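You operate a simulated robot arm through the tools that you are given. There is no shell and no other tool. Be economical: measure what you need, move in short steps, check, and stop when the job is done.

You are at the controls of a simulated robot arm. One attempt, no reset.

Task
Plug the kettle into socket two, boil it, then switch the socket off.
Fine: switch on only once the plug is home; wait till the kettle clicks off; leave the other sockets as they are.

It is judged by the outcome, as a careful person would: the job done as asked, and still so three seconds after it is handed in. It fails if anything else is knocked over, pushed out of place, dropped, spilled or broken.

Robot
A 7-joint arm with a two-finger parallel gripper, fixed in place. Base frame: the origin is at the foot of the arm, x ahead of it, y to its left, z up; the work surface is at about z = 0.91. Lengths are in m, angles in degrees, forces in N, time in s.
With the tool pointing down near the work surface it reaches from about 0.34 to 0.78 m from the base axis. Its first joint turns from -166.0 to 166.0 degrees. Payload 3.91 kg.
The tool frame sits at the grasp point between the pads (the TCP): z along the fingers, y along the line on which they close. The tips reach 0.03 m beyond it. Largest opening 0.11 m; finger width 0.02, thickness 0.01; the body of the gripper, 0.048 by 0.112 m, starts 0.055 m behind the TCP.
Orientation is that of the tool frame in the base frame, as a unit quaternion [x, y, z, w]. With the fingers straight down and closing along the base's y, the tool's x points along the base's -x, its y along +y and its z along -z.

Tools
- The arm moves only by the tool send_rows. Its argument "plan" is a list of rows, each an object of numbers (a shift or turn left out is 0, a gripper value left out holds the last): "wx", "wy", "wz": the turn, a rotation vector about the tool's x, y, z in degrees; "dx", "dy", "dz": the shift along the tool's x, y, z in m; "hand": the gripper command, from -1 (shut) to 1 (fully open), values between in proportion. In form: [{"wx": .., "wy": .., "wz": .., "dx": .., "dy": .., "dz": .., "hand": ..}, ...]. A call has 1 to 10 rows; each row is the pose to reach, as a shift and turn from the pose commanded when the call began, along the tool's axes at that moment. Each row takes 0.2 s and may step no farther than 0.05 m and 8.6 degrees from the row before; otherwise, or with a gripper value out of range, the whole call is refused. Where a pose cannot be reached the arm comes as near as it can. A force on the tool above 50 N (or 10 N above the force at the start of the call, whichever is more), or a blocked arm, ends the call early, and 0.2 s more pass. Each finger travels about 0.153 m/s and halts on what it meets, pressing with about 40 N; the grip force reading is that of the motor and also rises with nothing between the fingers. The clock runs only during rows and for 0.2 s after the last one: add rows that repeat a pose to give the fingers time. It gives the time, the measured TCP pose, the force on the tool (base axes), the opening and the grip force at its end, in the units of the frame above (readings bear some noise), with the torque about the TCP (base axes, N m) and any sound that the robot's microphone picked up.
- Cameras (640 x 400 px; columns grow to the right, rows downward): "scene" is fixed at [0.4011, -0.4994, 1.7616]; the picture's right is [1.00, 0.07, 0.00], its down [0.04, -0.52, -0.85] and it looks along [-0.06, 0.85, -0.52] (base axes); focal length 326 px, centre (320, 200). "wrist" rides on the gripper at [0.077, 0.007, -0.114] in the tool frame; the picture's right is [-0.09, 1.00, 0.00], its down [-0.80, -0.07, -0.59] and it looks along [-0.59, -0.05, 0.80] (tool axes); focal length 270 px, centre (320, 200). There is no depth. A picture from a camera that has moved, and an enlarged one, comes with that camera's place and axes in the base frame and with its lens.
- snapshot(camera): a new picture of that camera. It takes no simulated time.
- slide_trunk(by): slides the trunk up (or, below 0, down) by that many m; the arm rides with it, the base frame stays. It gives what a move gives, with no picture.
- enlarge(camera, box): a new picture of the part [left, top, right, bottom] of that camera's present view, enlarged. It takes no simulated time.
- close_job(): hands the job in; it is judged then, once.

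Go step by step. Nothing tells you positions but the pictures and the camera data: compare them with the known pose of the tool, close in by small moves and look again before you grip or let go. The budget is 120 turns and 76 pictures, counting those below and the enlarged ones. Unless the task says otherwise, let go and move clear before handing in, and close with one line.

The tools are called after ">>>" as a command line: name --argument value ..., lists and objects as JSON in quotes. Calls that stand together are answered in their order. send_rows: Moves the arm, as the interface text tells. Its arguments: {"type":"object","properties":{"plan":{"type":"array","items":{"type":"object","properties":{"wx":{"type":"number"},"wy":{"type":"number"},"wz":{"type":"number"},"dx":{"type":"number"},"dy":{"type":"number"},"dz":{"type":"number"},"hand":{"type":"number"}}}}},"required":["plan"]} The other tools are called the same way: slide_trunk (by) slides the trunk up or down; snapshot (camera) takes a picture; enlarge (camera, box) takes an enlarged picture of a part of a camera's view; close_job () hands the job in.

At the start:

```text
time_s: 0.0
position: [0.1781, 0.2863, 1.427]
tool_rot: [0.0, 1.0, 0.001, 0.0]
contact_force: [-0.6, 0.0, 0.3]
ft_torque: [0.01, -0.01, 0.0]
grip_width: 0.11
grasp_force: 0.1
trunk travel left (down, up): [-0.575, 0.035]
```

scene: 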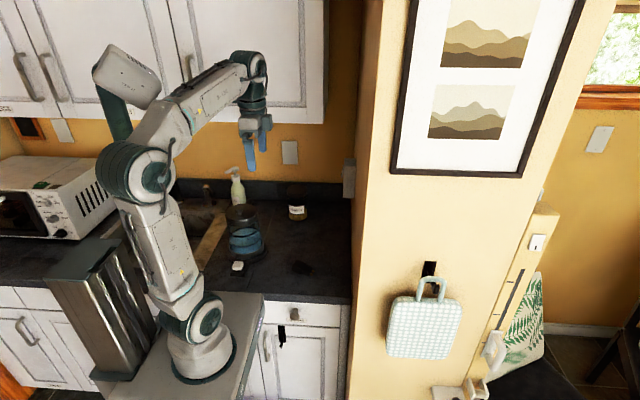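
wrist: 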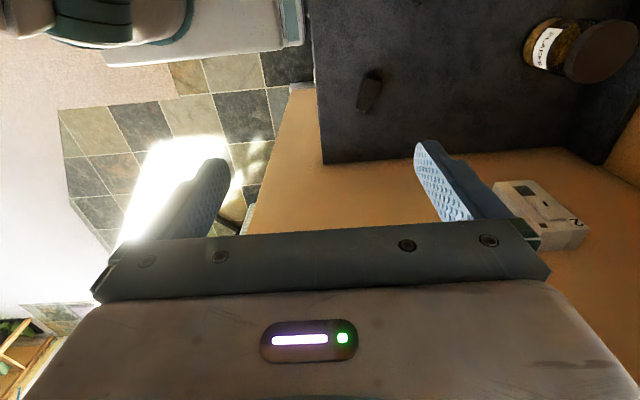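

I see the arm over the counter, a kettle at about (245,235) in the scene picture, and a socket on the side wall near (350,175). I'll enlarge these regions to measure them.

>>> enlarge --camera "scene" --box '[190, 150, 370, 290]'

>>> enlarge --camera "wrist" --box '[320, 0, 640, 260]'

>>> enlarge --camera "scene" --box '[220, 120, 380, 220]'

```text
2.86 times, centred on (280, 220) of scene
camera zoom: at [0.4011, -0.4994, 1.7616], right [1.0, 0.07, 0.0], down [0.04, -0.52, -0.85], along [-0.06, 0.85, -0.52], focal length 931 px, centre (434, 143)
```

zoom: 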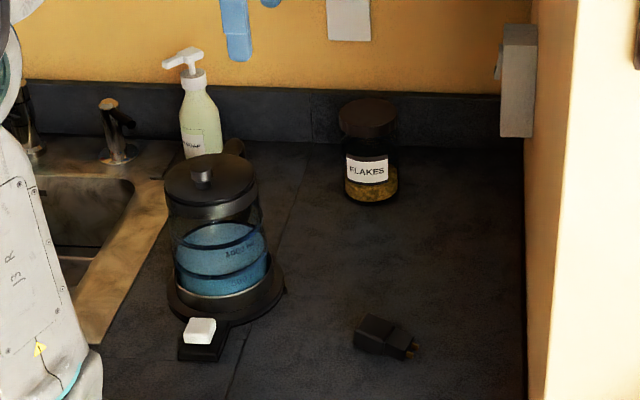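

```text
1.54 times, centred on (480, 130) of wrist
camera zoom: at [0.1009, 0.2932, 1.5401], right [0.09, 1.0, 0.0], down [0.8, -0.07, 0.59], along [0.59, -0.05, -0.8], focal length 416 px, centre (74, 308)
```

zoom: 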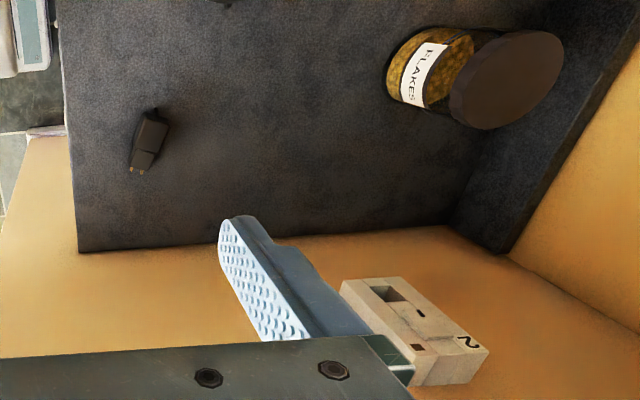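

```text
4.00 times, centred on (300, 170) of scene
camera zoom: at [0.4011, -0.4994, 1.7616], right [1.0, 0.07, 0.0], down [0.04, -0.52, -0.85], along [-0.06, 0.85, -0.52], focal length 1304 px, centre (400, 320)
```

zoom: 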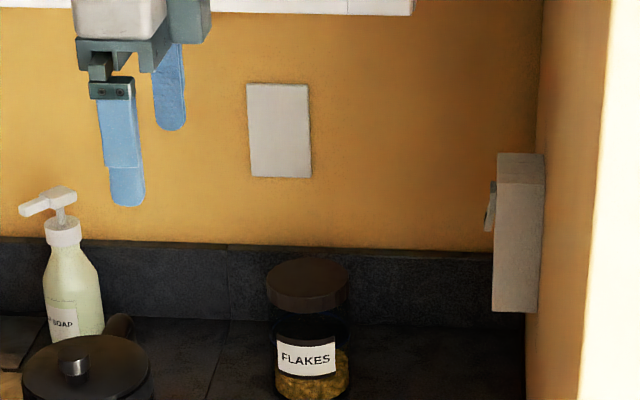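

The plug lies at about (0.275, 0.387, 0.92), with its prongs toward the wall and yawed about -19°. The socket block marked "2" is on the x≈0.46 wall, at about y 0.6 to 0.68 and z 1.11 to 1.28. I'll tilt the tool forward so the wrist camera can see its face.

>>> send_rows --plan '[{"wy": -7.5, "dy": 0.03, "dz": 0.01}, {"wy": -15, "dy": 0.07, "dz": 0.03}, {"wy": -22.5, "dy": 0.11, "dz": 0.05}, {"wy": -30, "dy": 0.15, "dz": 0.07}, {"wy": -37.5, "dy": 0.19, "dz": 0.09}, {"wy": -42, "dy": 0.22, "dz": 0.11}, {"wy": -45, "dy": 0.24, "dz": 0.12}]'

>>> snapshot --camera "wrist"

```text
time_s: 1.6
position: [0.1742, 0.5277, 1.3064]
tool_rot: [-0.001, 0.923, 0.0, 0.384]
contact_force: [0.2, -0.2, -1.2]
ft_torque: [-0.01, 0.02, -0.02]
grip_width: 0.1102
grasp_force: 0.0
trunk travel left (down, up): [-0.575, 0.035]
```

```text
70 pictures are left
camera wrist: at [0.0397, 0.5344, 1.3322], right [0.06, 1.0, 0.06], down [0.14, -0.07, 0.99], along [0.99, -0.05, -0.15], focal length 270 px, centre (320, 200)
```

wrist: 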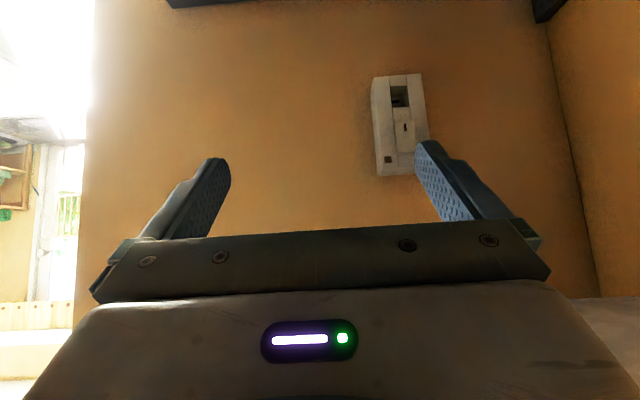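

The socket face is now in view, with the image upside-down. I'll enlarge it.

>>> enlarge --camera "wrist" --box '[350, 60, 450, 190]'

>>> enlarge --camera "scene" --box '[330, 140, 370, 210]'

```text
3.08 times, centred on (400, 125) of wrist
camera zoom: at [0.0397, 0.5344, 1.3322], right [0.06, 1.0, 0.06], down [0.14, -0.07, 0.99], along [0.99, -0.05, -0.15], focal length 832 px, centre (74, 431)
```

zoom: 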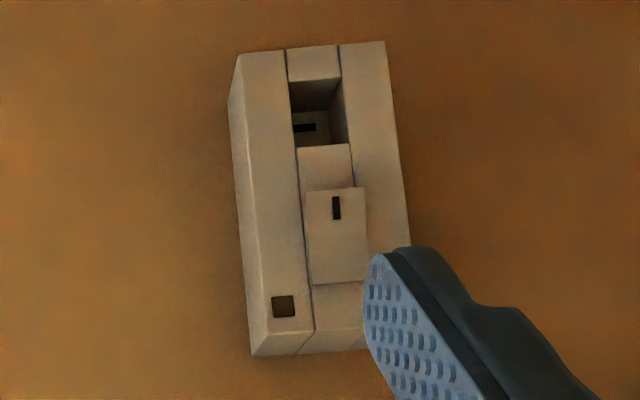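

```text
5.71 times, centred on (350, 175) of scene
camera zoom: at [0.4011, -0.4994, 1.7616], right [1.0, 0.07, 0.0], down [0.04, -0.52, -0.85], along [-0.06, 0.85, -0.52], focal length 1862 px, centre (149, 343)
```

zoom: 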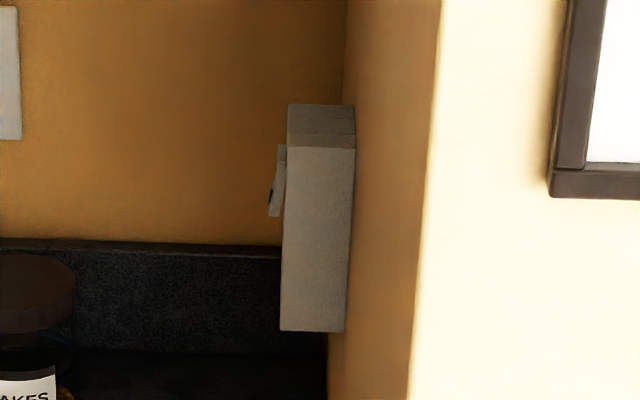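

The face shows a recessed socket pocket in its lower half (top of this image), a rocker switch above it, and a dark neon window at the upper left. I'll move closer and lower to look into the pocket.

>>> send_rows --plan '[{"dx": 0.004, "dy": 0.02, "dz": 0.035}, {"dx": 0.008, "dy": 0.04, "dz": 0.07}, {"dx": 0.011, "dy": 0.06, "dz": 0.105}, {"dx": 0.0143, "dy": 0.085, "dz": 0.1357}]'

>>> snapshot --camera "wrist"

>>> snapshot --camera "scene"

```text
time_s: 2.6
position: [0.2444, 0.634, 1.1387]
tool_rot: [-0.046, 0.916, -0.086, 0.39]
contact_force: [-1.4, -0.3, 3.1]
ft_torque: [0.07, 0.1, 0.04]
grip_width: 0.11
grasp_force: 0.0
trunk travel left (down, up): [-0.575, 0.035]
stopped in row 4: the arm was blocked; the commanded pose is now the measured one
```

```text
67 pictures are left
camera wrist: at [0.11, 0.6438, 1.1604], right [0.04, 0.99, -0.13], down [0.13, 0.12, 0.98], along [0.99, -0.06, -0.12], focal length 270 px, centre (320, 200)
```

wrist: 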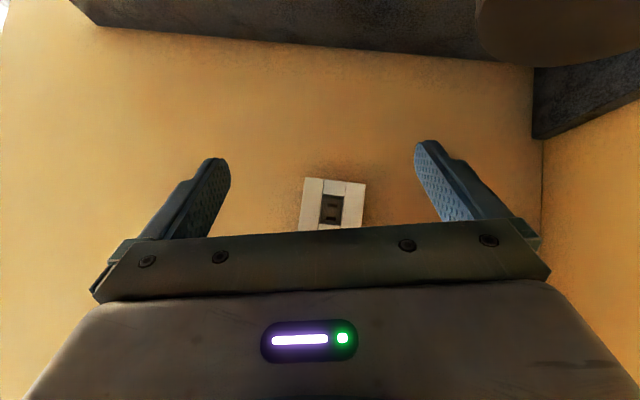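

```text
66 pictures are left
```

scene: 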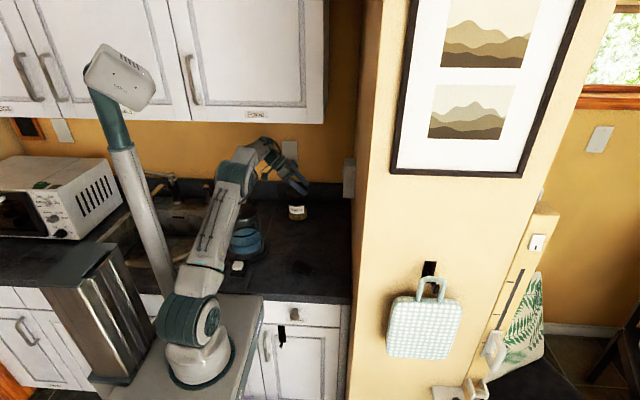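

The arm was blocked and rotated slightly. I'll check whether it touches anything and look at the pocket.

>>> enlarge --camera "scene" --box '[150, 120, 360, 290]'

>>> enlarge --camera "wrist" --box '[285, 165, 385, 240]'

```text
2.35 times, centred on (255, 205) of scene
camera zoom: at [0.4011, -0.4994, 1.7616], right [1.0, 0.07, 0.0], down [0.04, -0.52, -0.85], along [-0.06, 0.85, -0.52], focal length 767 px, centre (473, 188)
```

zoom: 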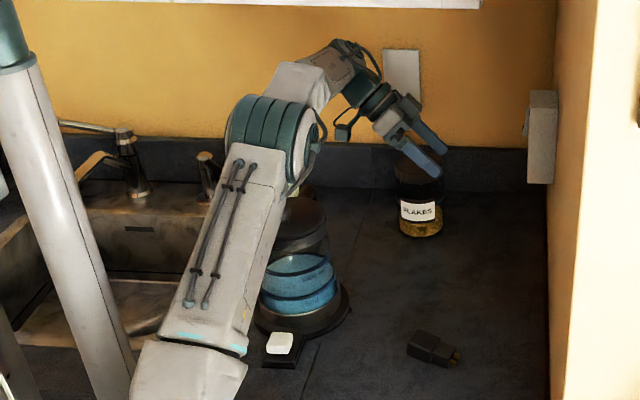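

```text
5.33 times, centred on (335, 202) of wrist
camera zoom: at [0.11, 0.6438, 1.1604], right [0.04, 0.99, -0.13], down [0.13, 0.12, 0.98], along [0.99, -0.06, -0.12], focal length 1442 px, centre (240, 187)
```

zoom: 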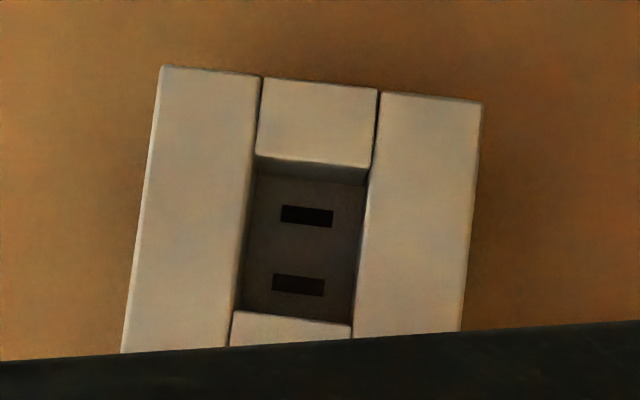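

The pocket's two slots are horizontal and stacked vertically, so the plug must be rolled to match how its blades sit. I'll back out upward, then go and look at the plug.

>>> send_rows --plan '[{"dx": -0.03, "dy": -0.012, "dz": -0.03}, {"dx": -0.059, "dy": -0.047, "dz": -0.058}, {"dx": -0.067, "dy": -0.09, "dz": -0.066}, {"dx": -0.075, "dy": -0.131, "dz": -0.061}]'

>>> enlarge --camera "scene" --box '[150, 120, 360, 290]'

```text
refused: row 2 steps farther than a row can; nothing moved
```

```text
2.35 times, centred on (255, 205) of scene
camera zoom: at [0.4011, -0.4994, 1.7616], right [1.0, 0.07, 0.0], down [0.04, -0.52, -0.85], along [-0.06, 0.85, -0.52], focal length 767 px, centre (473, 188)
```

zoom: 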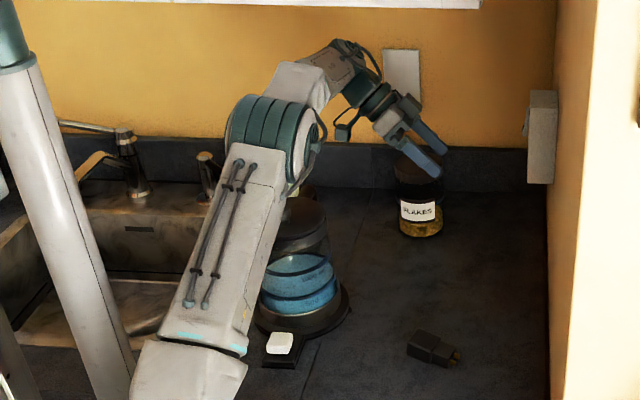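

One step was too long, so nothing moved. I'll resend the retreat with shorter steps.

>>> send_rows --plan '[{"dx": -0.028, "dy": -0.008, "dz": -0.027}, {"dx": -0.052, "dy": -0.03, "dz": -0.05}, {"dx": -0.062, "dy": -0.068, "dz": -0.06}, {"dx": -0.068, "dy": -0.105, "dz": -0.064}, {"dx": -0.072, "dy": -0.14, "dz": -0.066}]'

>>> enlarge --camera "scene" --box '[150, 120, 360, 290]'

```text
time_s: 3.2
position: [0.2621, 0.6137, 1.193]
tool_rot: [-0.016, 0.924, -0.051, 0.378]
contact_force: [-0.4, 0.2, 0.6]
ft_torque: [0.01, -0.03, -0.05]
grip_width: 0.1101
grasp_force: 0.1
trunk travel left (down, up): [-0.575, 0.035]
stopped in row 2: the arm was blocked; the commanded pose is now the measured one
```

```text
2.35 times, centred on (255, 205) of scene
camera zoom: at [0.4011, -0.4994, 1.7616], right [1.0, 0.07, 0.0], down [0.04, -0.52, -0.85], along [-0.06, 0.85, -0.52], focal length 767 px, centre (473, 188)
```

zoom: 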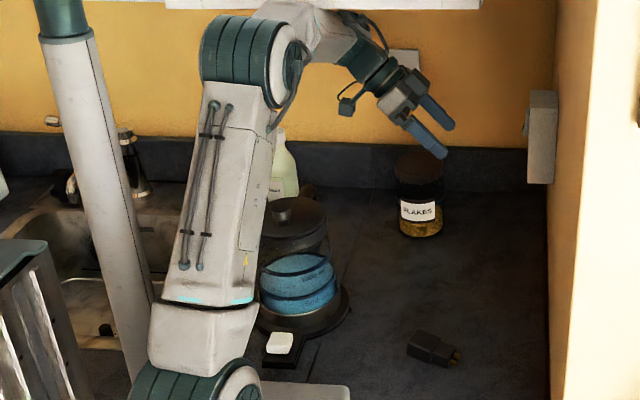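

The block looks like the arm catching up on a large joint re-fold; the elbow rose and nothing was disturbed. I'll continue slowly.

>>> send_rows --plan '[{"dx": -0.003, "dy": -0.01, "dz": -0.003}, {"dx": -0.006, "dy": -0.025, "dz": -0.006}, {"dx": -0.009, "dy": -0.043, "dz": -0.009}, {"dx": -0.012, "dy": -0.063, "dz": -0.012}, {"dx": -0.015, "dy": -0.085, "dz": -0.015}, {"dx": -0.019, "dy": -0.108, "dz": -0.018}, {"dx": -0.022, "dy": -0.131, "dz": -0.021}, {"dx": -0.025, "dy": -0.154, "dz": -0.023}]'

>>> snapshot --camera "scene"

```text
time_s: 3.5
position: [0.2646, 0.5485, 1.2091]
tool_rot: [-0.003, 0.927, -0.025, 0.373]
contact_force: [0.1, -1.3, 0.0]
ft_torque: [0.07, 0.01, 0.07]
grip_width: 0.1099
grasp_force: 0.0
trunk travel left (down, up): [-0.575, 0.035]
stopped in row 1: the arm was blocked; the commanded pose is now the measured one
```

```text
61 pictures are left
```

scene: 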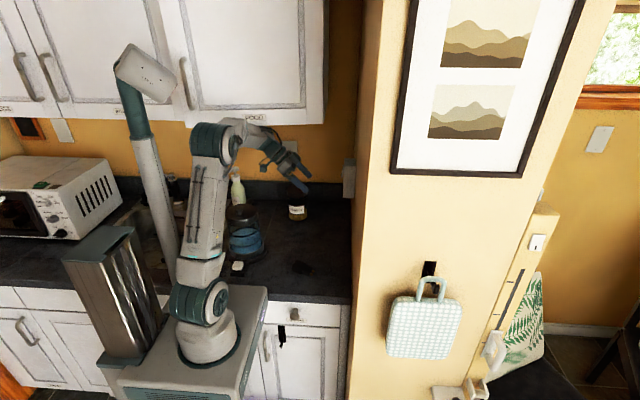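

The arm seems to be still settling, so I'll hold the pose for a moment.

>>> send_rows --plan '[{}, {}, {}, {}]'

```text
time_s: 3.8
position: [0.2591, 0.5118, 1.239]
tool_rot: [0.006, 0.926, -0.002, 0.377]
contact_force: [-1.1, 0.8, 0.7]
ft_torque: [-0.06, 0.01, -0.08]
grip_width: 0.1098
grasp_force: 0.0
trunk travel left (down, up): [-0.575, 0.035]
stopped in row 1: the arm was blocked; the commanded pose is now the measured one
```

>>> send_rows --plan '[{}, {}, {}, {}]'

>>> snapshot --camera "scene"

```text
time_s: 4.2
position: [0.2612, 0.4194, 1.2608]
tool_rot: [0.017, 0.926, 0.023, 0.377]
contact_force: [-0.7, -0.5, 3.6]
ft_torque: [0.0, 0.15, -0.01]
grip_width: 0.11
grasp_force: 0.0
trunk travel left (down, up): [-0.575, 0.035]
stopped in row 1: the arm was blocked; the commanded pose is now the measured one
```

```text
60 pictures are left
```

scene: 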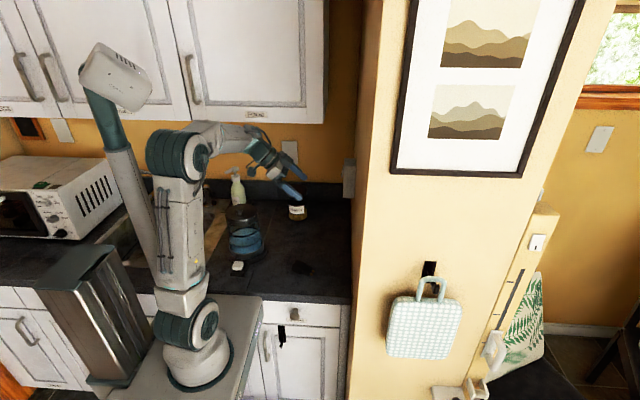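

>>> send_rows --plan '[{}, {}]'

>>> snapshot --camera "scene"

```text
time_s: 4.8
position: [0.2618, 0.4771, 1.2381]
tool_rot: [0.009, 0.927, -0.001, 0.375]
contact_force: [-1.4, -0.1, 0.0]
ft_torque: [0.03, -0.04, 0.0]
grip_width: 0.11
grasp_force: 0.1
trunk travel left (down, up): [-0.575, 0.035]
```

```text
59 pictures are left
```

scene: 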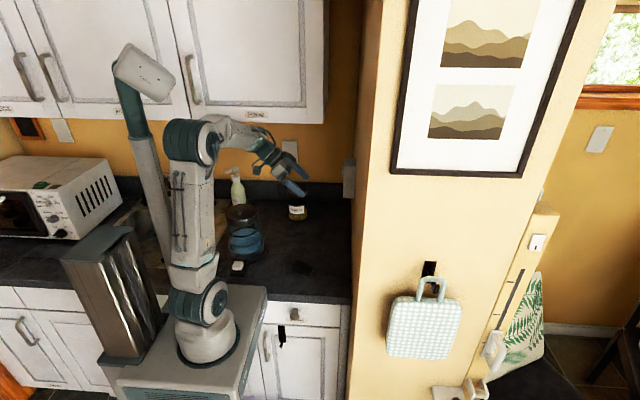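

The robot's mount seems to sway after fast moves. I'll wait for it to settle and use gentler motion from here.

>>> send_rows --plan '[{}, {}, {}, {}, {}, {}, {}, {}]'

>>> snapshot --camera "scene"

```text
time_s: 6.5
position: [0.2615, 0.4639, 1.2396]
tool_rot: [0.009, 0.927, 0.005, 0.376]
contact_force: [0.3, 1.8, -0.2]
ft_torque: [-0.06, -0.01, -0.05]
grip_width: 0.1103
grasp_force: 0.1
trunk travel left (down, up): [-0.575, 0.035]
```

```text
58 pictures are left
```

scene: 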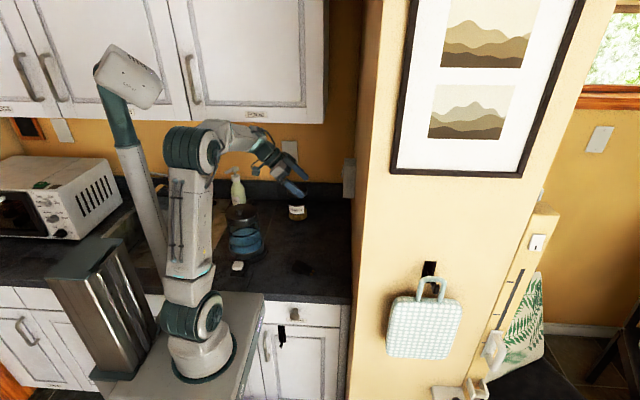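

It has settled and everything is still in place. Now I'll move above the plug with the tool pointing down.

>>> send_rows --plan '[{"wy": 4, "dx": 0.004, "dy": -0.006, "dz": 0.005}, {"wy": 9, "dx": 0.01, "dy": -0.015, "dz": 0.013}, {"wy": 15, "dx": 0.018, "dy": -0.025, "dz": 0.023}, {"wy": 21, "dx": 0.026, "dy": -0.036, "dz": 0.033}, {"wy": 27, "dx": 0.034, "dy": -0.047, "dz": 0.043}, {"wy": 33, "dx": 0.042, "dy": -0.058, "dz": 0.053}, {"wy": 38, "dx": 0.049, "dy": -0.067, "dz": 0.062}, {"wy": 42, "dx": 0.054, "dy": -0.073, "dz": 0.068}, {"wy": 44.1, "dx": 0.056, "dy": -0.076, "dz": 0.071}, {"wy": 44.1, "dx": 0.056, "dy": -0.076, "dz": 0.071}]'

>>> snapshot --camera "wrist"

```text
time_s: 8.8
position: [0.2702, 0.3871, 1.151]
tool_rot: [0.007, 1.0, 0.01, 0.0]
contact_force: [0.7, 0.1, -0.2]
ft_torque: [-0.03, 0.0, 0.01]
grip_width: 0.11
grasp_force: 0.1
trunk travel left (down, up): [-0.575, 0.035]
```

```text
57 pictures are left
camera wrist: at [0.193, 0.3927, 1.2647], right [0.1, 0.99, 0.02], down [0.8, -0.09, 0.59], along [0.59, -0.05, -0.81], focal length 270 px, centre (320, 200)
```

wrist: 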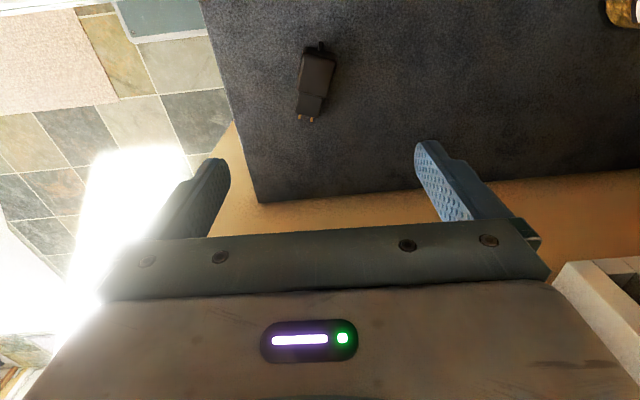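

>>> enlarge --camera "wrist" --box '[280, 30, 360, 130]'

>>> enlarge --camera "scene" --box '[280, 250, 330, 285]'

```text
4.00 times, centred on (320, 80) of wrist
camera zoom: at [0.193, 0.3927, 1.2647], right [0.1, 0.99, 0.02], down [0.8, -0.09, 0.59], along [0.59, -0.05, -0.81], focal length 1081 px, centre (320, 680)
```

zoom: 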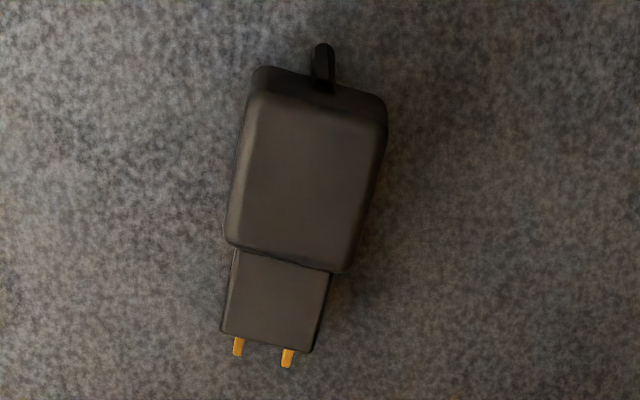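

```text
11.43 times, centred on (305, 268) of scene
camera zoom: at [0.4011, -0.4994, 1.7616], right [1.0, 0.07, 0.0], down [0.04, -0.52, -0.85], along [-0.06, 0.85, -0.52], focal length 3725 px, centre (491, -571)
```

zoom: 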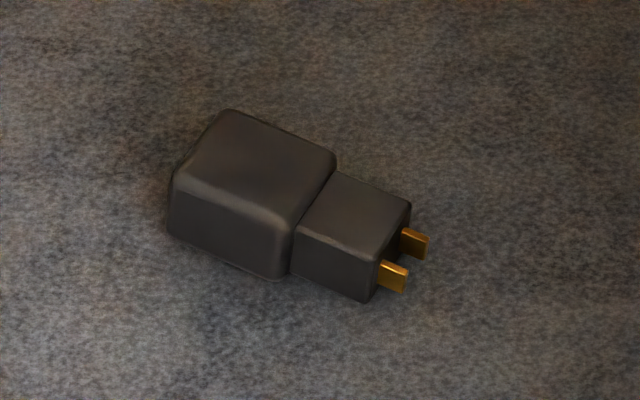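

The plug has a wide body, then a narrower neck, then two side-by-side blades. So I'll grip its sides from above and later roll it 90°. First I'll align yaw and descend partway.

>>> send_rows --plan '[{"wz": 3, "dx": 0.003, "dz": 0.01}, {"wz": 6, "dx": 0.007, "dz": 0.03}, {"wz": 10, "dx": 0.011, "dz": 0.055}, {"wz": 14, "dx": 0.015, "dz": 0.08}, {"wz": 17, "dx": 0.018, "dz": 0.105}, {"wz": 18.7, "dx": 0.02, "dy": 0.001, "dz": 0.12}, {"wz": 18.7, "dx": 0.02, "dy": 0.001, "dz": 0.13}, {"wz": 18.7, "dx": 0.02, "dy": 0.001, "dz": 0.13}]'

>>> snapshot --camera "wrist"

>>> enlarge --camera "scene" --box '[240, 190, 360, 290]'

```text
time_s: 10.6
position: [0.251, 0.3911, 1.0221]
tool_rot: [0.17, 0.985, 0.01, -0.001]
contact_force: [-0.1, 0.1, 0.2]
ft_torque: [0.01, 0.0, 0.03]
grip_width: 0.11
grasp_force: 0.1
trunk travel left (down, up): [-0.575, 0.035]
```

```text
54 pictures are left
camera wrist: at [0.1799, 0.4211, 1.1357], right [0.42, 0.91, 0.02], down [0.73, -0.35, 0.59], along [0.54, -0.23, -0.81], focal length 270 px, centre (320, 200)
```

wrist: 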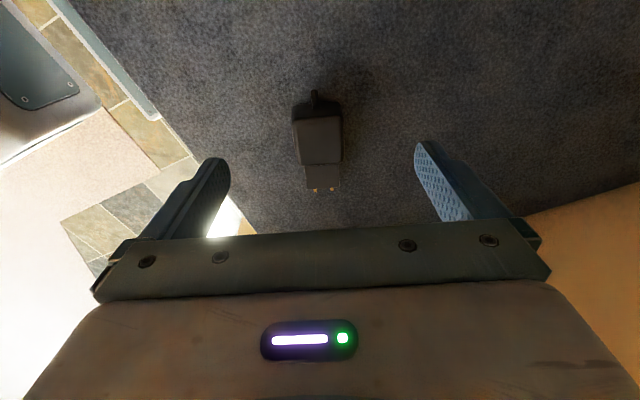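

```text
4.00 times, centred on (300, 240) of scene
camera zoom: at [0.4011, -0.4994, 1.7616], right [1.0, 0.07, 0.0], down [0.04, -0.52, -0.85], along [-0.06, 0.85, -0.52], focal length 1304 px, centre (400, 40)
```

zoom: 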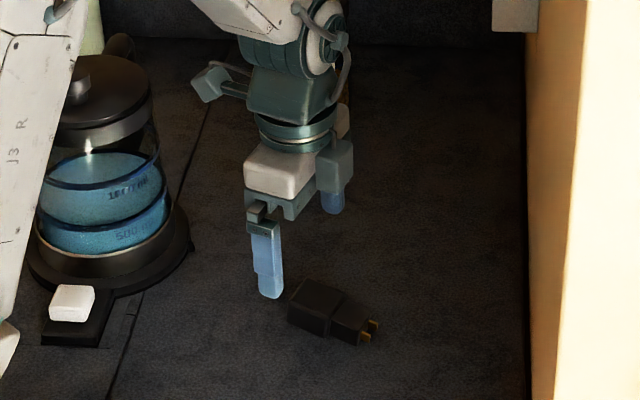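

The plug is aligned under the gripper with the prongs forward. I'll lower to grasp height in short steps.

>>> send_rows --plan '[{"wx": 1.1, "dz": 0.015, "hand": 0.2}, {"wx": 1.1, "dz": 0.03}, {"wx": 1.1, "dz": 0.045}, {"wx": 1.1, "dz": 0.06}, {"wx": 1.1, "dz": 0.07}, {"wx": 1.1, "dz": 0.077}, {"wx": 1.1, "dz": 0.077}]'

>>> snapshot --camera "wrist"

>>> enlarge --camera "scene" --box '[260, 220, 340, 290]'

```text
time_s: 12.2
position: [0.2494, 0.3927, 0.944]
tool_rot: [0.17, 0.985, 0.0, -0.002]
contact_force: [-0.3, 0.2, 0.2]
ft_torque: [0.03, -0.01, 0.0]
grip_width: 0.0661
grasp_force: 0.1
trunk travel left (down, up): [-0.575, 0.035]
```

```text
52 pictures are left
camera wrist: at [0.1805, 0.4237, 1.0581], right [0.42, 0.91, 0.0], down [0.73, -0.33, 0.59], along [0.54, -0.25, -0.81], focal length 270 px, centre (320, 200)
```

wrist: 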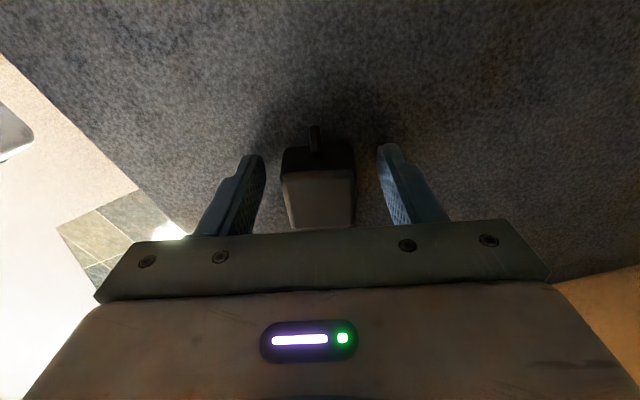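

```text
5.71 times, centred on (300, 255) of scene
camera zoom: at [0.4011, -0.4994, 1.7616], right [1.0, 0.07, 0.0], down [0.04, -0.52, -0.85], along [-0.06, 0.85, -0.52], focal length 1862 px, centre (434, -114)
```

zoom: 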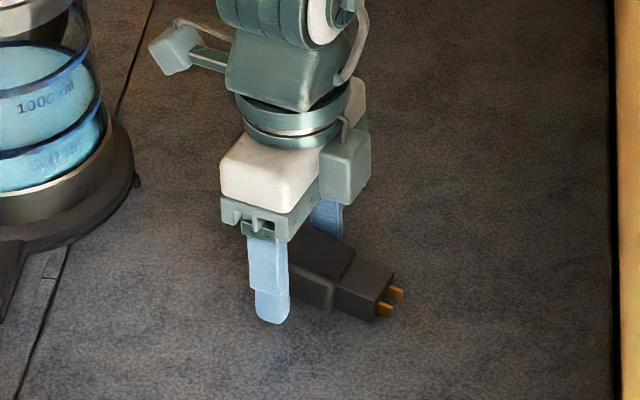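

The fingers straddle the body toward its rear, which is what I wanted. Closing the grip.

>>> send_rows --plan '[{"hand": -0.2}, {"hand": -0.6}, {"hand": -1}, {"hand": -1}]'

>>> enlarge --camera "scene" --box '[260, 220, 340, 290]'

```text
time_s: 13.2
position: [0.2512, 0.3913, 0.9441]
tool_rot: [0.169, 0.986, 0.0, -0.002]
contact_force: [-0.4, 0.0, 0.1]
ft_torque: [0.0, 0.05, 0.02]
grip_width: 0.0395
grasp_force: 39.6
trunk travel left (down, up): [-0.575, 0.035]
```

```text
5.71 times, centred on (300, 255) of scene
camera zoom: at [0.4011, -0.4994, 1.7616], right [1.0, 0.07, 0.0], down [0.04, -0.52, -0.85], along [-0.06, 0.85, -0.52], focal length 1862 px, centre (434, -114)
```

zoom: 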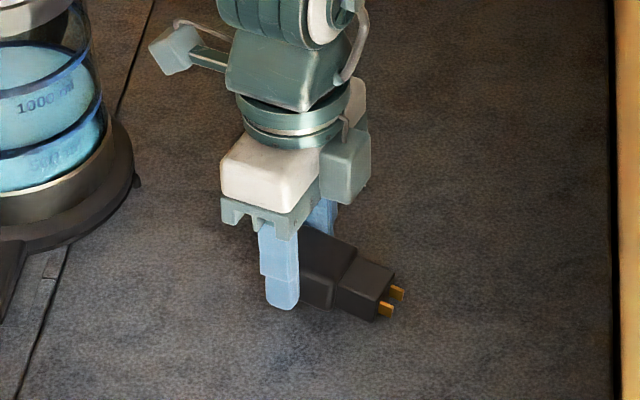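

Gripped, with 39.5 mm width. Lifting now.

>>> send_rows --plan '[{"dz": -0.01}, {"dz": -0.03}, {"dz": -0.055}, {"dz": -0.085}, {"dz": -0.115}, {"dz": -0.145}, {"dz": -0.17}, {"dz": -0.19}, {"dz": -0.2}, {"dz": -0.2}]'

>>> snapshot --camera "scene"

>>> snapshot --camera "wrist"

```text
time_s: 15.3
position: [0.25, 0.3915, 1.1453]
tool_rot: [0.169, 0.986, 0.0, -0.003]
contact_force: [0.4, 0.2, -0.2]
ft_torque: [0.03, 0.04, 0.01]
grip_width: 0.0391
grasp_force: 40.4
trunk travel left (down, up): [-0.575, 0.035]
```

```text
49 pictures are left
```

scene: 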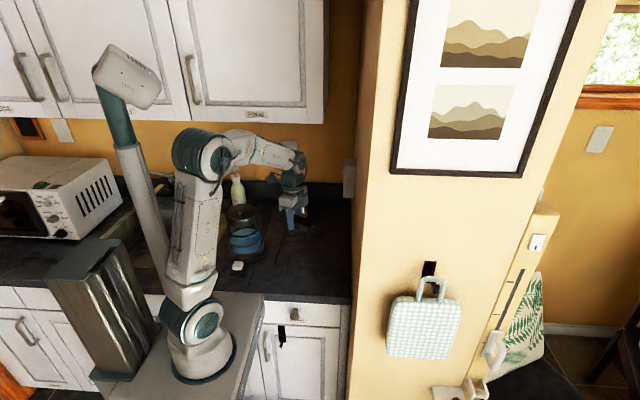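

```text
48 pictures are left
camera wrist: at [0.1816, 0.4231, 1.2589], right [0.42, 0.91, 0.0], down [0.73, -0.33, 0.59], along [0.54, -0.25, -0.81], focal length 270 px, centre (320, 200)
```

wrist: 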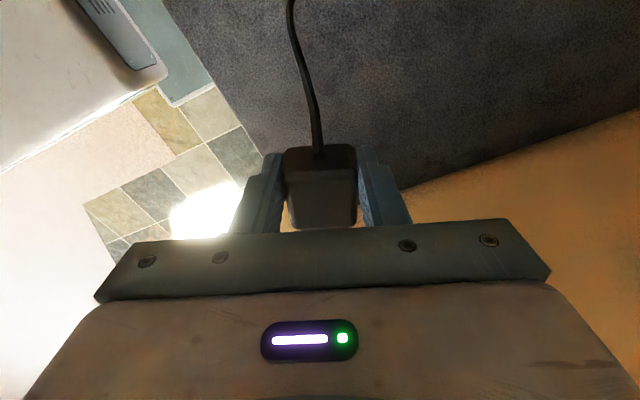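

The plug is held and its cord trails behind. Next I'll square the yaw and move toward the socket side, before rolling.

>>> send_rows --plan '[{"wz": -2, "dx": -0.004, "dy": 0.003, "dz": -0.004}, {"wz": -5, "dx": -0.011, "dy": 0.008, "dz": -0.01}, {"wz": -8, "dx": -0.02, "dy": 0.015, "dz": -0.019}, {"wz": -11, "dx": -0.03, "dy": 0.023, "dz": -0.029}, {"wz": -14, "dx": -0.04, "dy": 0.03, "dz": -0.039}, {"wz": -17, "dx": -0.049, "dy": 0.037, "dz": -0.047}, {"wz": -19, "dx": -0.055, "dy": 0.041, "dz": -0.053}, {"wz": -19.5, "dx": -0.0577, "dy": 0.0433, "dz": -0.055}, {"wz": -19.5, "dx": -0.0577, "dy": 0.0433, "dz": -0.055}]'

```text
time_s: 17.4
position: [0.3206, 0.4127, 1.1991]
tool_rot: [0.0, 1.0, 0.0, -0.003]
contact_force: [0.4, 0.2, 0.3]
ft_torque: [0.01, 0.0, 0.04]
grip_width: 0.0391
grasp_force: 39.8
trunk travel left (down, up): [-0.575, 0.035]
```

Squared. Now I'll roll about the forward axis in steps while drifting toward +y.

>>> send_rows --plan '[{"wx": -2, "dx": 0.001, "dy": 0.004}, {"wx": -6, "dx": 0.003, "dy": 0.01}, {"wx": -11, "dx": 0.006, "dy": 0.017}, {"wx": -16, "dx": 0.009, "dy": 0.025}, {"wx": -22, "dx": 0.012, "dy": 0.035}, {"wx": -28, "dx": 0.015, "dy": 0.045}, {"wx": -34, "dx": 0.018, "dy": 0.055}, {"wx": -40, "dx": 0.02, "dy": 0.065}, {"wx": -44, "dx": 0.02, "dy": 0.07}, {"wx": -45, "dx": 0.02, "dy": 0.072}]'

>>> snapshot --camera "scene"

```text
time_s: 19.6
position: [0.3008, 0.4858, 1.2001]
tool_rot: [0.002, 0.923, 0.384, -0.002]
contact_force: [0.0, -0.1, -1.0]
ft_torque: [-0.02, 0.01, -0.01]
grip_width: 0.0393
grasp_force: 39.7
trunk travel left (down, up): [-0.575, 0.035]
```

```text
47 pictures are left
```

scene: 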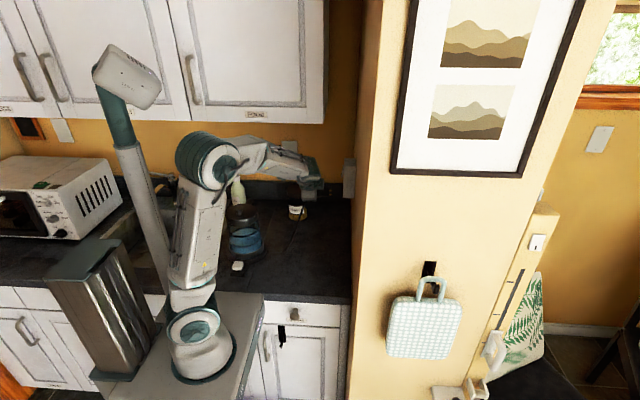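

Going well; completing the second half of the roll.

>>> send_rows --plan '[{"wx": -2, "dy": 0.001, "dz": 0.001}, {"wx": -6, "dy": 0.003, "dz": 0.003}, {"wx": -11, "dy": 0.006, "dz": 0.006}, {"wx": -17, "dy": 0.01, "dz": 0.01}, {"wx": -23, "dy": 0.014, "dz": 0.014}, {"wx": -29, "dy": 0.018, "dz": 0.018}, {"wx": -35, "dy": 0.022, "dz": 0.022}, {"wx": -40, "dy": 0.025, "dz": 0.025}, {"wx": -44, "dy": 0.028, "dz": 0.028}, {"wx": -45, "dy": 0.028, "dz": 0.028}]'

>>> snapshot --camera "scene"

>>> snapshot --camera "wrist"

```text
time_s: 21.8
position: [0.3006, 0.5244, 1.199]
tool_rot: [0.002, 0.707, 0.707, -0.002]
contact_force: [0.5, 0.6, -1.1]
ft_torque: [0.0, 0.04, 0.01]
grip_width: 0.0394
grasp_force: 40.2
trunk travel left (down, up): [-0.575, 0.035]
```

```text
46 pictures are left
```

scene: 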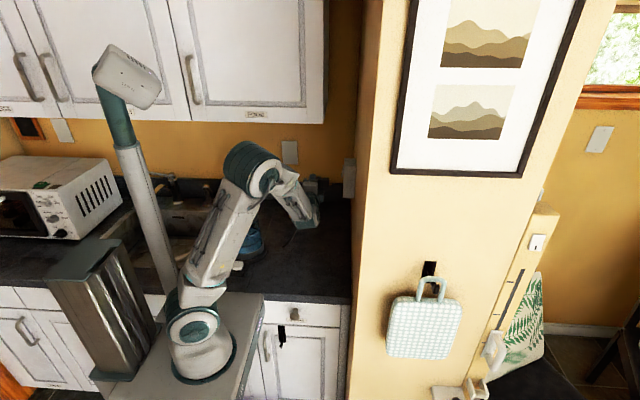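

```text
45 pictures are left
camera wrist: at [0.2232, 0.4103, 1.2043], right [0.09, 0.0, 1.0], down [0.8, -0.59, -0.08], along [0.59, 0.8, -0.05], focal length 270 px, centre (320, 200)
```

wrist: 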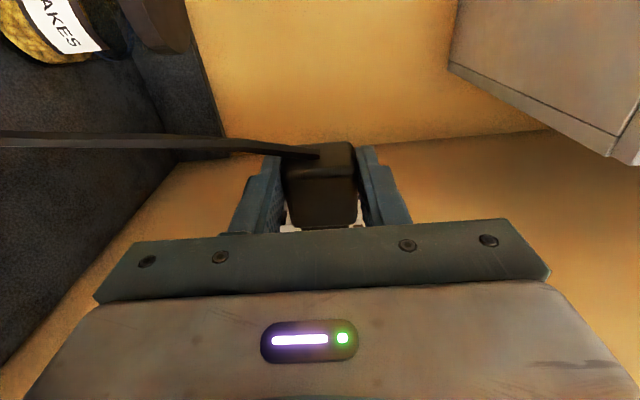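

The plug is rolled and now points at the wall with its blades stacked vertically. My triangulation puts the pocket centre at about y=0.640, z=1.134, with the face at x≈0.414. I'll check the plug's position in the hand.

>>> enlarge --camera "wrist" --box '[260, 120, 390, 240]'

>>> enlarge --camera "scene" --box '[270, 140, 370, 240]'

```text
3.33 times, centred on (325, 180) of wrist
camera zoom: at [0.2232, 0.4103, 1.2043], right [0.09, 0.0, 1.0], down [0.8, -0.59, -0.08], along [0.59, 0.8, -0.05], focal length 901 px, centre (303, 267)
```

zoom: 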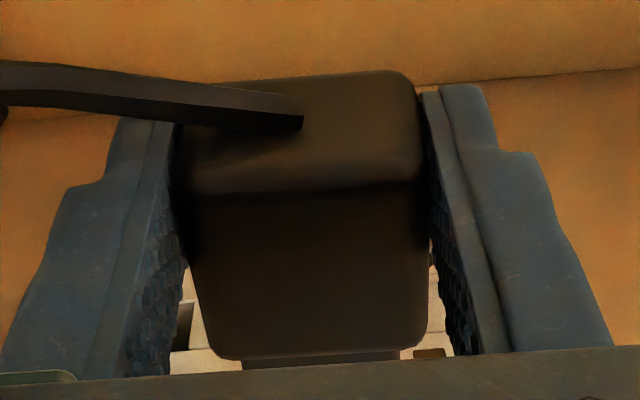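

```text
4.00 times, centred on (320, 190) of scene
camera zoom: at [0.4011, -0.4994, 1.7616], right [1.0, 0.07, 0.0], down [0.04, -0.52, -0.85], along [-0.06, 0.85, -0.52], focal length 1304 px, centre (320, 240)
```

zoom: 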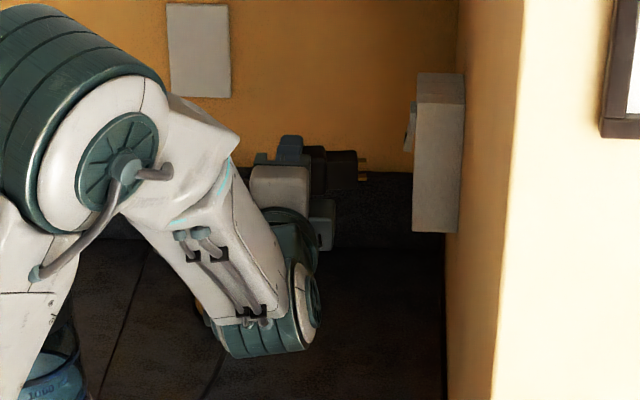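

The plug's prong tips are about 70 mm ahead of the TCP, and the plug axis is about 23 mm beyond it along the fingers. I'll pre-align in front of the pocket at TCP (0.32, 0.617, 1.134).

>>> send_rows --plan '[{"wz": -0.3, "dx": -0.001, "dy": -0.005, "dz": 0.006}, {"wz": -0.3, "dx": -0.003, "dy": -0.012, "dz": 0.016}, {"wz": -0.3, "dx": -0.006, "dy": -0.021, "dz": 0.03}, {"wz": -0.3, "dx": -0.009, "dy": -0.031, "dz": 0.045}, {"wz": -0.3, "dx": -0.012, "dy": -0.042, "dz": 0.06}, {"wz": -0.3, "dx": -0.015, "dy": -0.051, "dz": 0.073}, {"wz": -0.3, "dx": -0.018, "dy": -0.059, "dz": 0.084}, {"wz": -0.3, "dx": -0.0194, "dy": -0.065, "dz": 0.0926}, {"wz": -0.3, "dx": -0.0194, "dy": -0.065, "dz": 0.0926}, {"wz": -0.3, "dx": -0.0194, "dy": -0.065, "dz": 0.0926}]'

>>> snapshot --camera "scene"

>>> snapshot --camera "wrist"

>>> enlarge --camera "scene" --box '[300, 150, 370, 220]'

```text
time_s: 23.9
position: [0.319, 0.6168, 1.1339]
tool_rot: [0.0, 0.707, 0.708, -0.001]
contact_force: [0.2, -0.3, -1.5]
ft_torque: [0.01, 0.03, 0.03]
grip_width: 0.0393
grasp_force: 39.7
trunk travel left (down, up): [-0.575, 0.035]
```

```text
42 pictures are left
```

scene: 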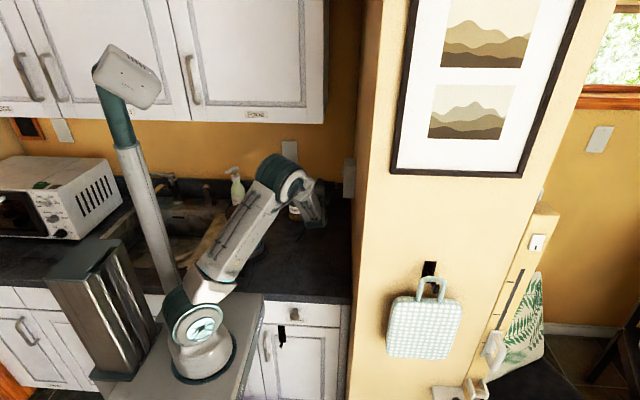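

```text
41 pictures are left
camera wrist: at [0.2422, 0.502, 1.1396], right [0.09, 0.0, 1.0], down [0.8, -0.59, -0.07], along [0.59, 0.8, -0.05], focal length 270 px, centre (320, 200)
```

wrist: 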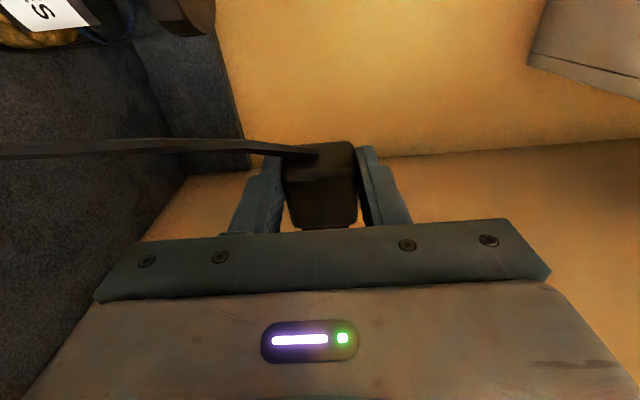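

```text
5.71 times, centred on (335, 185) of scene
camera zoom: at [0.4011, -0.4994, 1.7616], right [1.0, 0.07, 0.0], down [0.04, -0.52, -0.85], along [-0.06, 0.85, -0.52], focal length 1862 px, centre (234, 286)
```

zoom: 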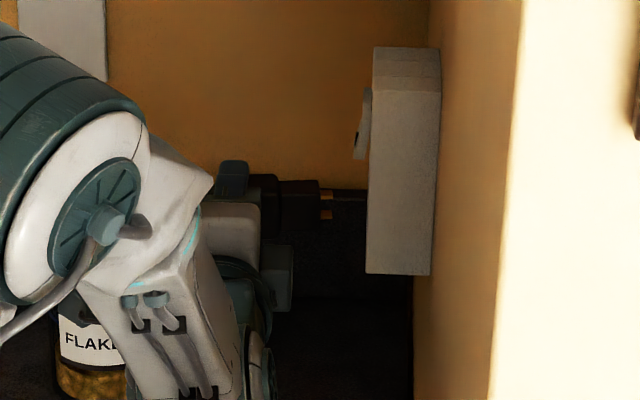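

The prongs project where I predicted, about 24 mm short of the face. I'll advance straight in slowly and watch the forces.

>>> send_rows --plan '[{"dx": -0.005}, {"dx": -0.011}, {"dx": -0.017}, {"dx": -0.023}, {"dx": -0.028}, {"dx": -0.033}, {"dx": -0.036}, {"dx": -0.039}, {"dx": -0.042}, {"dx": -0.042}]'

>>> enlarge --camera "scene" --box '[300, 150, 370, 220]'

```text
time_s: 26.1
position: [0.3602, 0.617, 1.1331]
tool_rot: [0.0, 0.706, 0.708, 0.0]
contact_force: [1.2, 0.4, -0.7]
ft_torque: [0.02, 0.03, -0.01]
grip_width: 0.0393
grasp_force: 40.4
trunk travel left (down, up): [-0.575, 0.035]
```

```text
5.71 times, centred on (335, 185) of scene
camera zoom: at [0.4011, -0.4994, 1.7616], right [1.0, 0.07, 0.0], down [0.04, -0.52, -0.85], along [-0.06, 0.85, -0.52], focal length 1862 px, centre (234, 286)
```

zoom: 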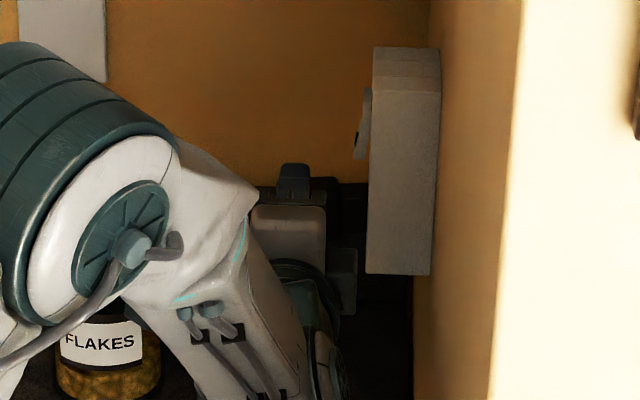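

There's no resistance, so the neck is entering the pocket. I'll continue in 2 mm steps.

>>> send_rows --plan '[{"dx": -0.003}, {"dx": -0.006}, {"dx": -0.009}, {"dx": -0.011}, {"dx": -0.013}, {"dx": -0.015}, {"dx": -0.017}, {"dx": -0.019}, {"dx": -0.021}, {"dx": -0.023}]'

>>> enlarge --camera "scene" --box '[300, 150, 370, 220]'

```text
time_s: 28.4
position: [0.3786, 0.6178, 1.1346]
tool_rot: [-0.003, 0.707, 0.708, -0.002]
contact_force: [-27.1, -2.7, -6.2]
ft_torque: [-0.09, 0.23, -0.49]
grip_width: 0.0395
grasp_force: 40.1
trunk travel left (down, up): [-0.575, 0.035]
```

```text
5.71 times, centred on (335, 185) of scene
camera zoom: at [0.4011, -0.4994, 1.7616], right [1.0, 0.07, 0.0], down [0.04, -0.52, -0.85], along [-0.06, 0.85, -0.52], focal length 1862 px, centre (234, 286)
```

zoom: 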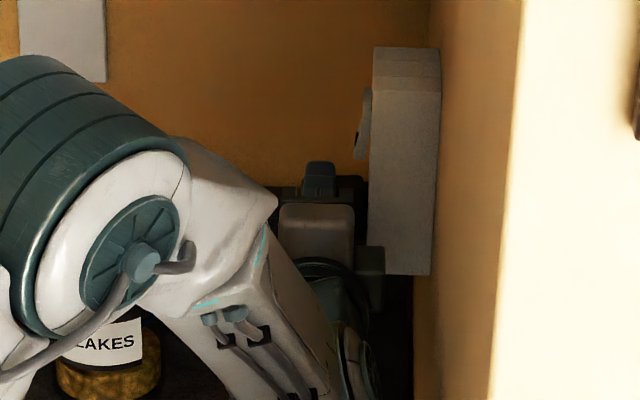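

Contact at x=0.3786, 27 N. I'll check the remaining gap between the body and the face.

>>> enlarge --camera "scene" --box '[340, 170, 375, 200]'

>>> enlarge --camera "wrist" --box '[260, 120, 390, 240]'

```text
13.33 times, centred on (358, 185) of scene
camera zoom: at [0.4011, -0.4994, 1.7616], right [1.0, 0.07, 0.0], down [0.04, -0.52, -0.85], along [-0.06, 0.85, -0.52], focal length 4346 px, centre (-180, 400)
```

zoom: 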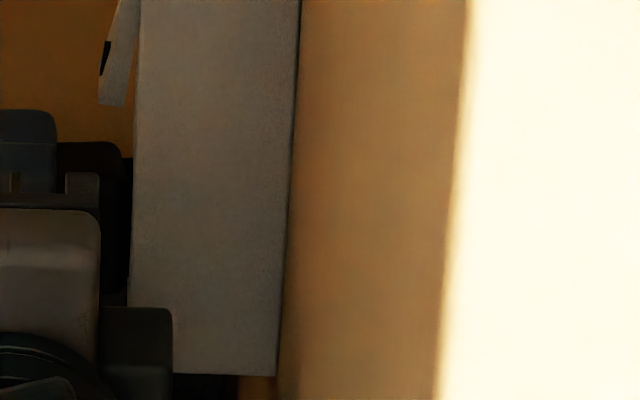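

```text
3.33 times, centred on (325, 180) of wrist
camera zoom: at [0.3026, 0.5035, 1.1398], right [0.09, 0.0, 1.0], down [0.8, -0.59, -0.07], along [0.59, 0.81, -0.05], focal length 901 px, centre (303, 267)
```

zoom: 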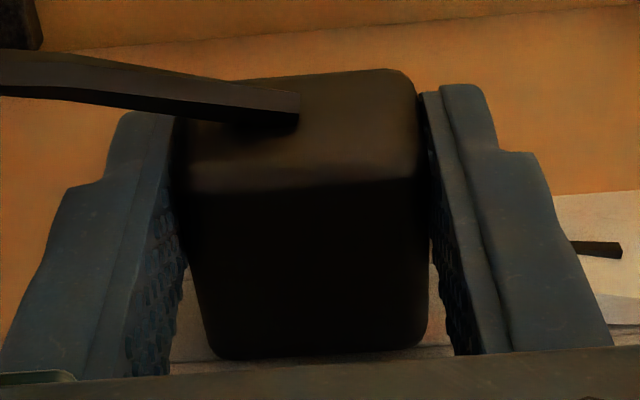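

There seems to be about a 3 mm gap left, so I'll push further in small steps.

>>> send_rows --plan '[{"dx": -0.001}, {"dx": -0.002}, {"dx": -0.003}, {"dx": -0.004}, {"dx": -0.005}, {"dx": -0.006}]'

>>> enlarge --camera "scene" --box '[340, 170, 375, 200]'

```text
time_s: 29.8
position: [0.3837, 0.6196, 1.1343]
tool_rot: [-0.003, 0.707, 0.707, -0.002]
contact_force: [-34.0, 1.0, -8.4]
ft_torque: [-0.04, 0.21, 0.21]
grip_width: 0.0396
grasp_force: 40.4
trunk travel left (down, up): [-0.575, 0.035]
```

```text
13.33 times, centred on (358, 185) of scene
camera zoom: at [0.4011, -0.4994, 1.7616], right [1.0, 0.07, 0.0], down [0.04, -0.52, -0.85], along [-0.06, 0.85, -0.52], focal length 4346 px, centre (-180, 400)
```

zoom: 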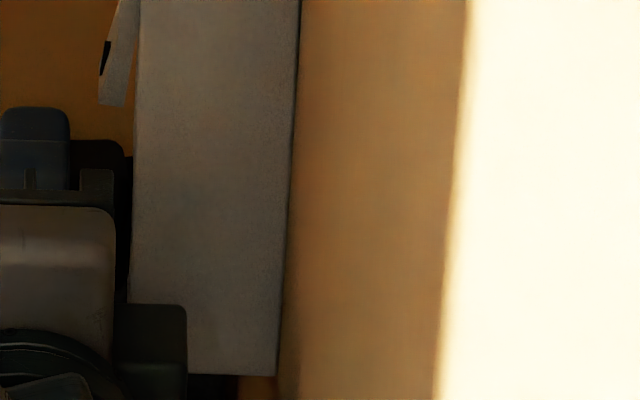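

The plug body didn't move under 34 N while the fingers slid on it. With the pocket about 25 mm deep and the neck about 27 mm long, it looks fully home. I'll relax the push, open slightly and withdraw along -y.

>>> send_rows --plan '[{"dx": 0.003}, {"dx": 0.004, "hand": -0.2}, {"dx": 0.004, "hand": -0.1}, {"dx": 0.004, "hand": 0.05}, {"dx": 0.004, "hand": 0.05}, {"dx": 0.004, "dz": -0.01}, {"dx": 0.006, "dz": -0.025}, {"dx": 0.01, "dz": -0.04}, {"dx": 0.014, "dz": -0.055}, {"dx": 0.018, "dz": -0.07}]'

>>> enlarge --camera "scene" --box '[300, 150, 370, 220]'

>>> snapshot --camera "wrist"

```text
time_s: 31.9
position: [0.372, 0.5463, 1.134]
tool_rot: [0.0, 0.707, 0.707, 0.0]
contact_force: [0.1, -0.3, -0.8]
ft_torque: [0.01, 0.0, 0.01]
grip_width: 0.0577
grasp_force: 0.1
trunk travel left (down, up): [-0.575, 0.035]
```

```text
5.71 times, centred on (335, 185) of scene
camera zoom: at [0.4011, -0.4994, 1.7616], right [1.0, 0.07, 0.0], down [0.04, -0.52, -0.85], along [-0.06, 0.85, -0.52], focal length 1862 px, centre (234, 286)
```

zoom: 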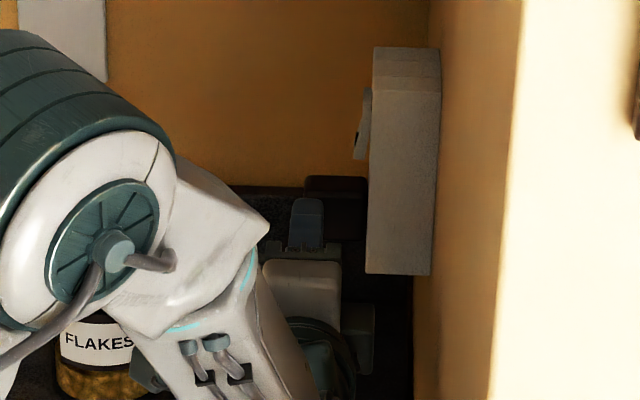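

```text
33 pictures are left
camera wrist: at [0.2958, 0.4322, 1.1402], right [0.09, 0.0, 1.0], down [0.8, -0.59, -0.07], along [0.59, 0.8, -0.05], focal length 270 px, centre (320, 200)
```

wrist: 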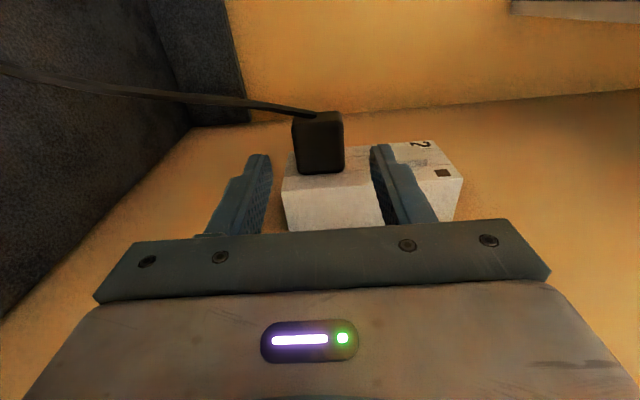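

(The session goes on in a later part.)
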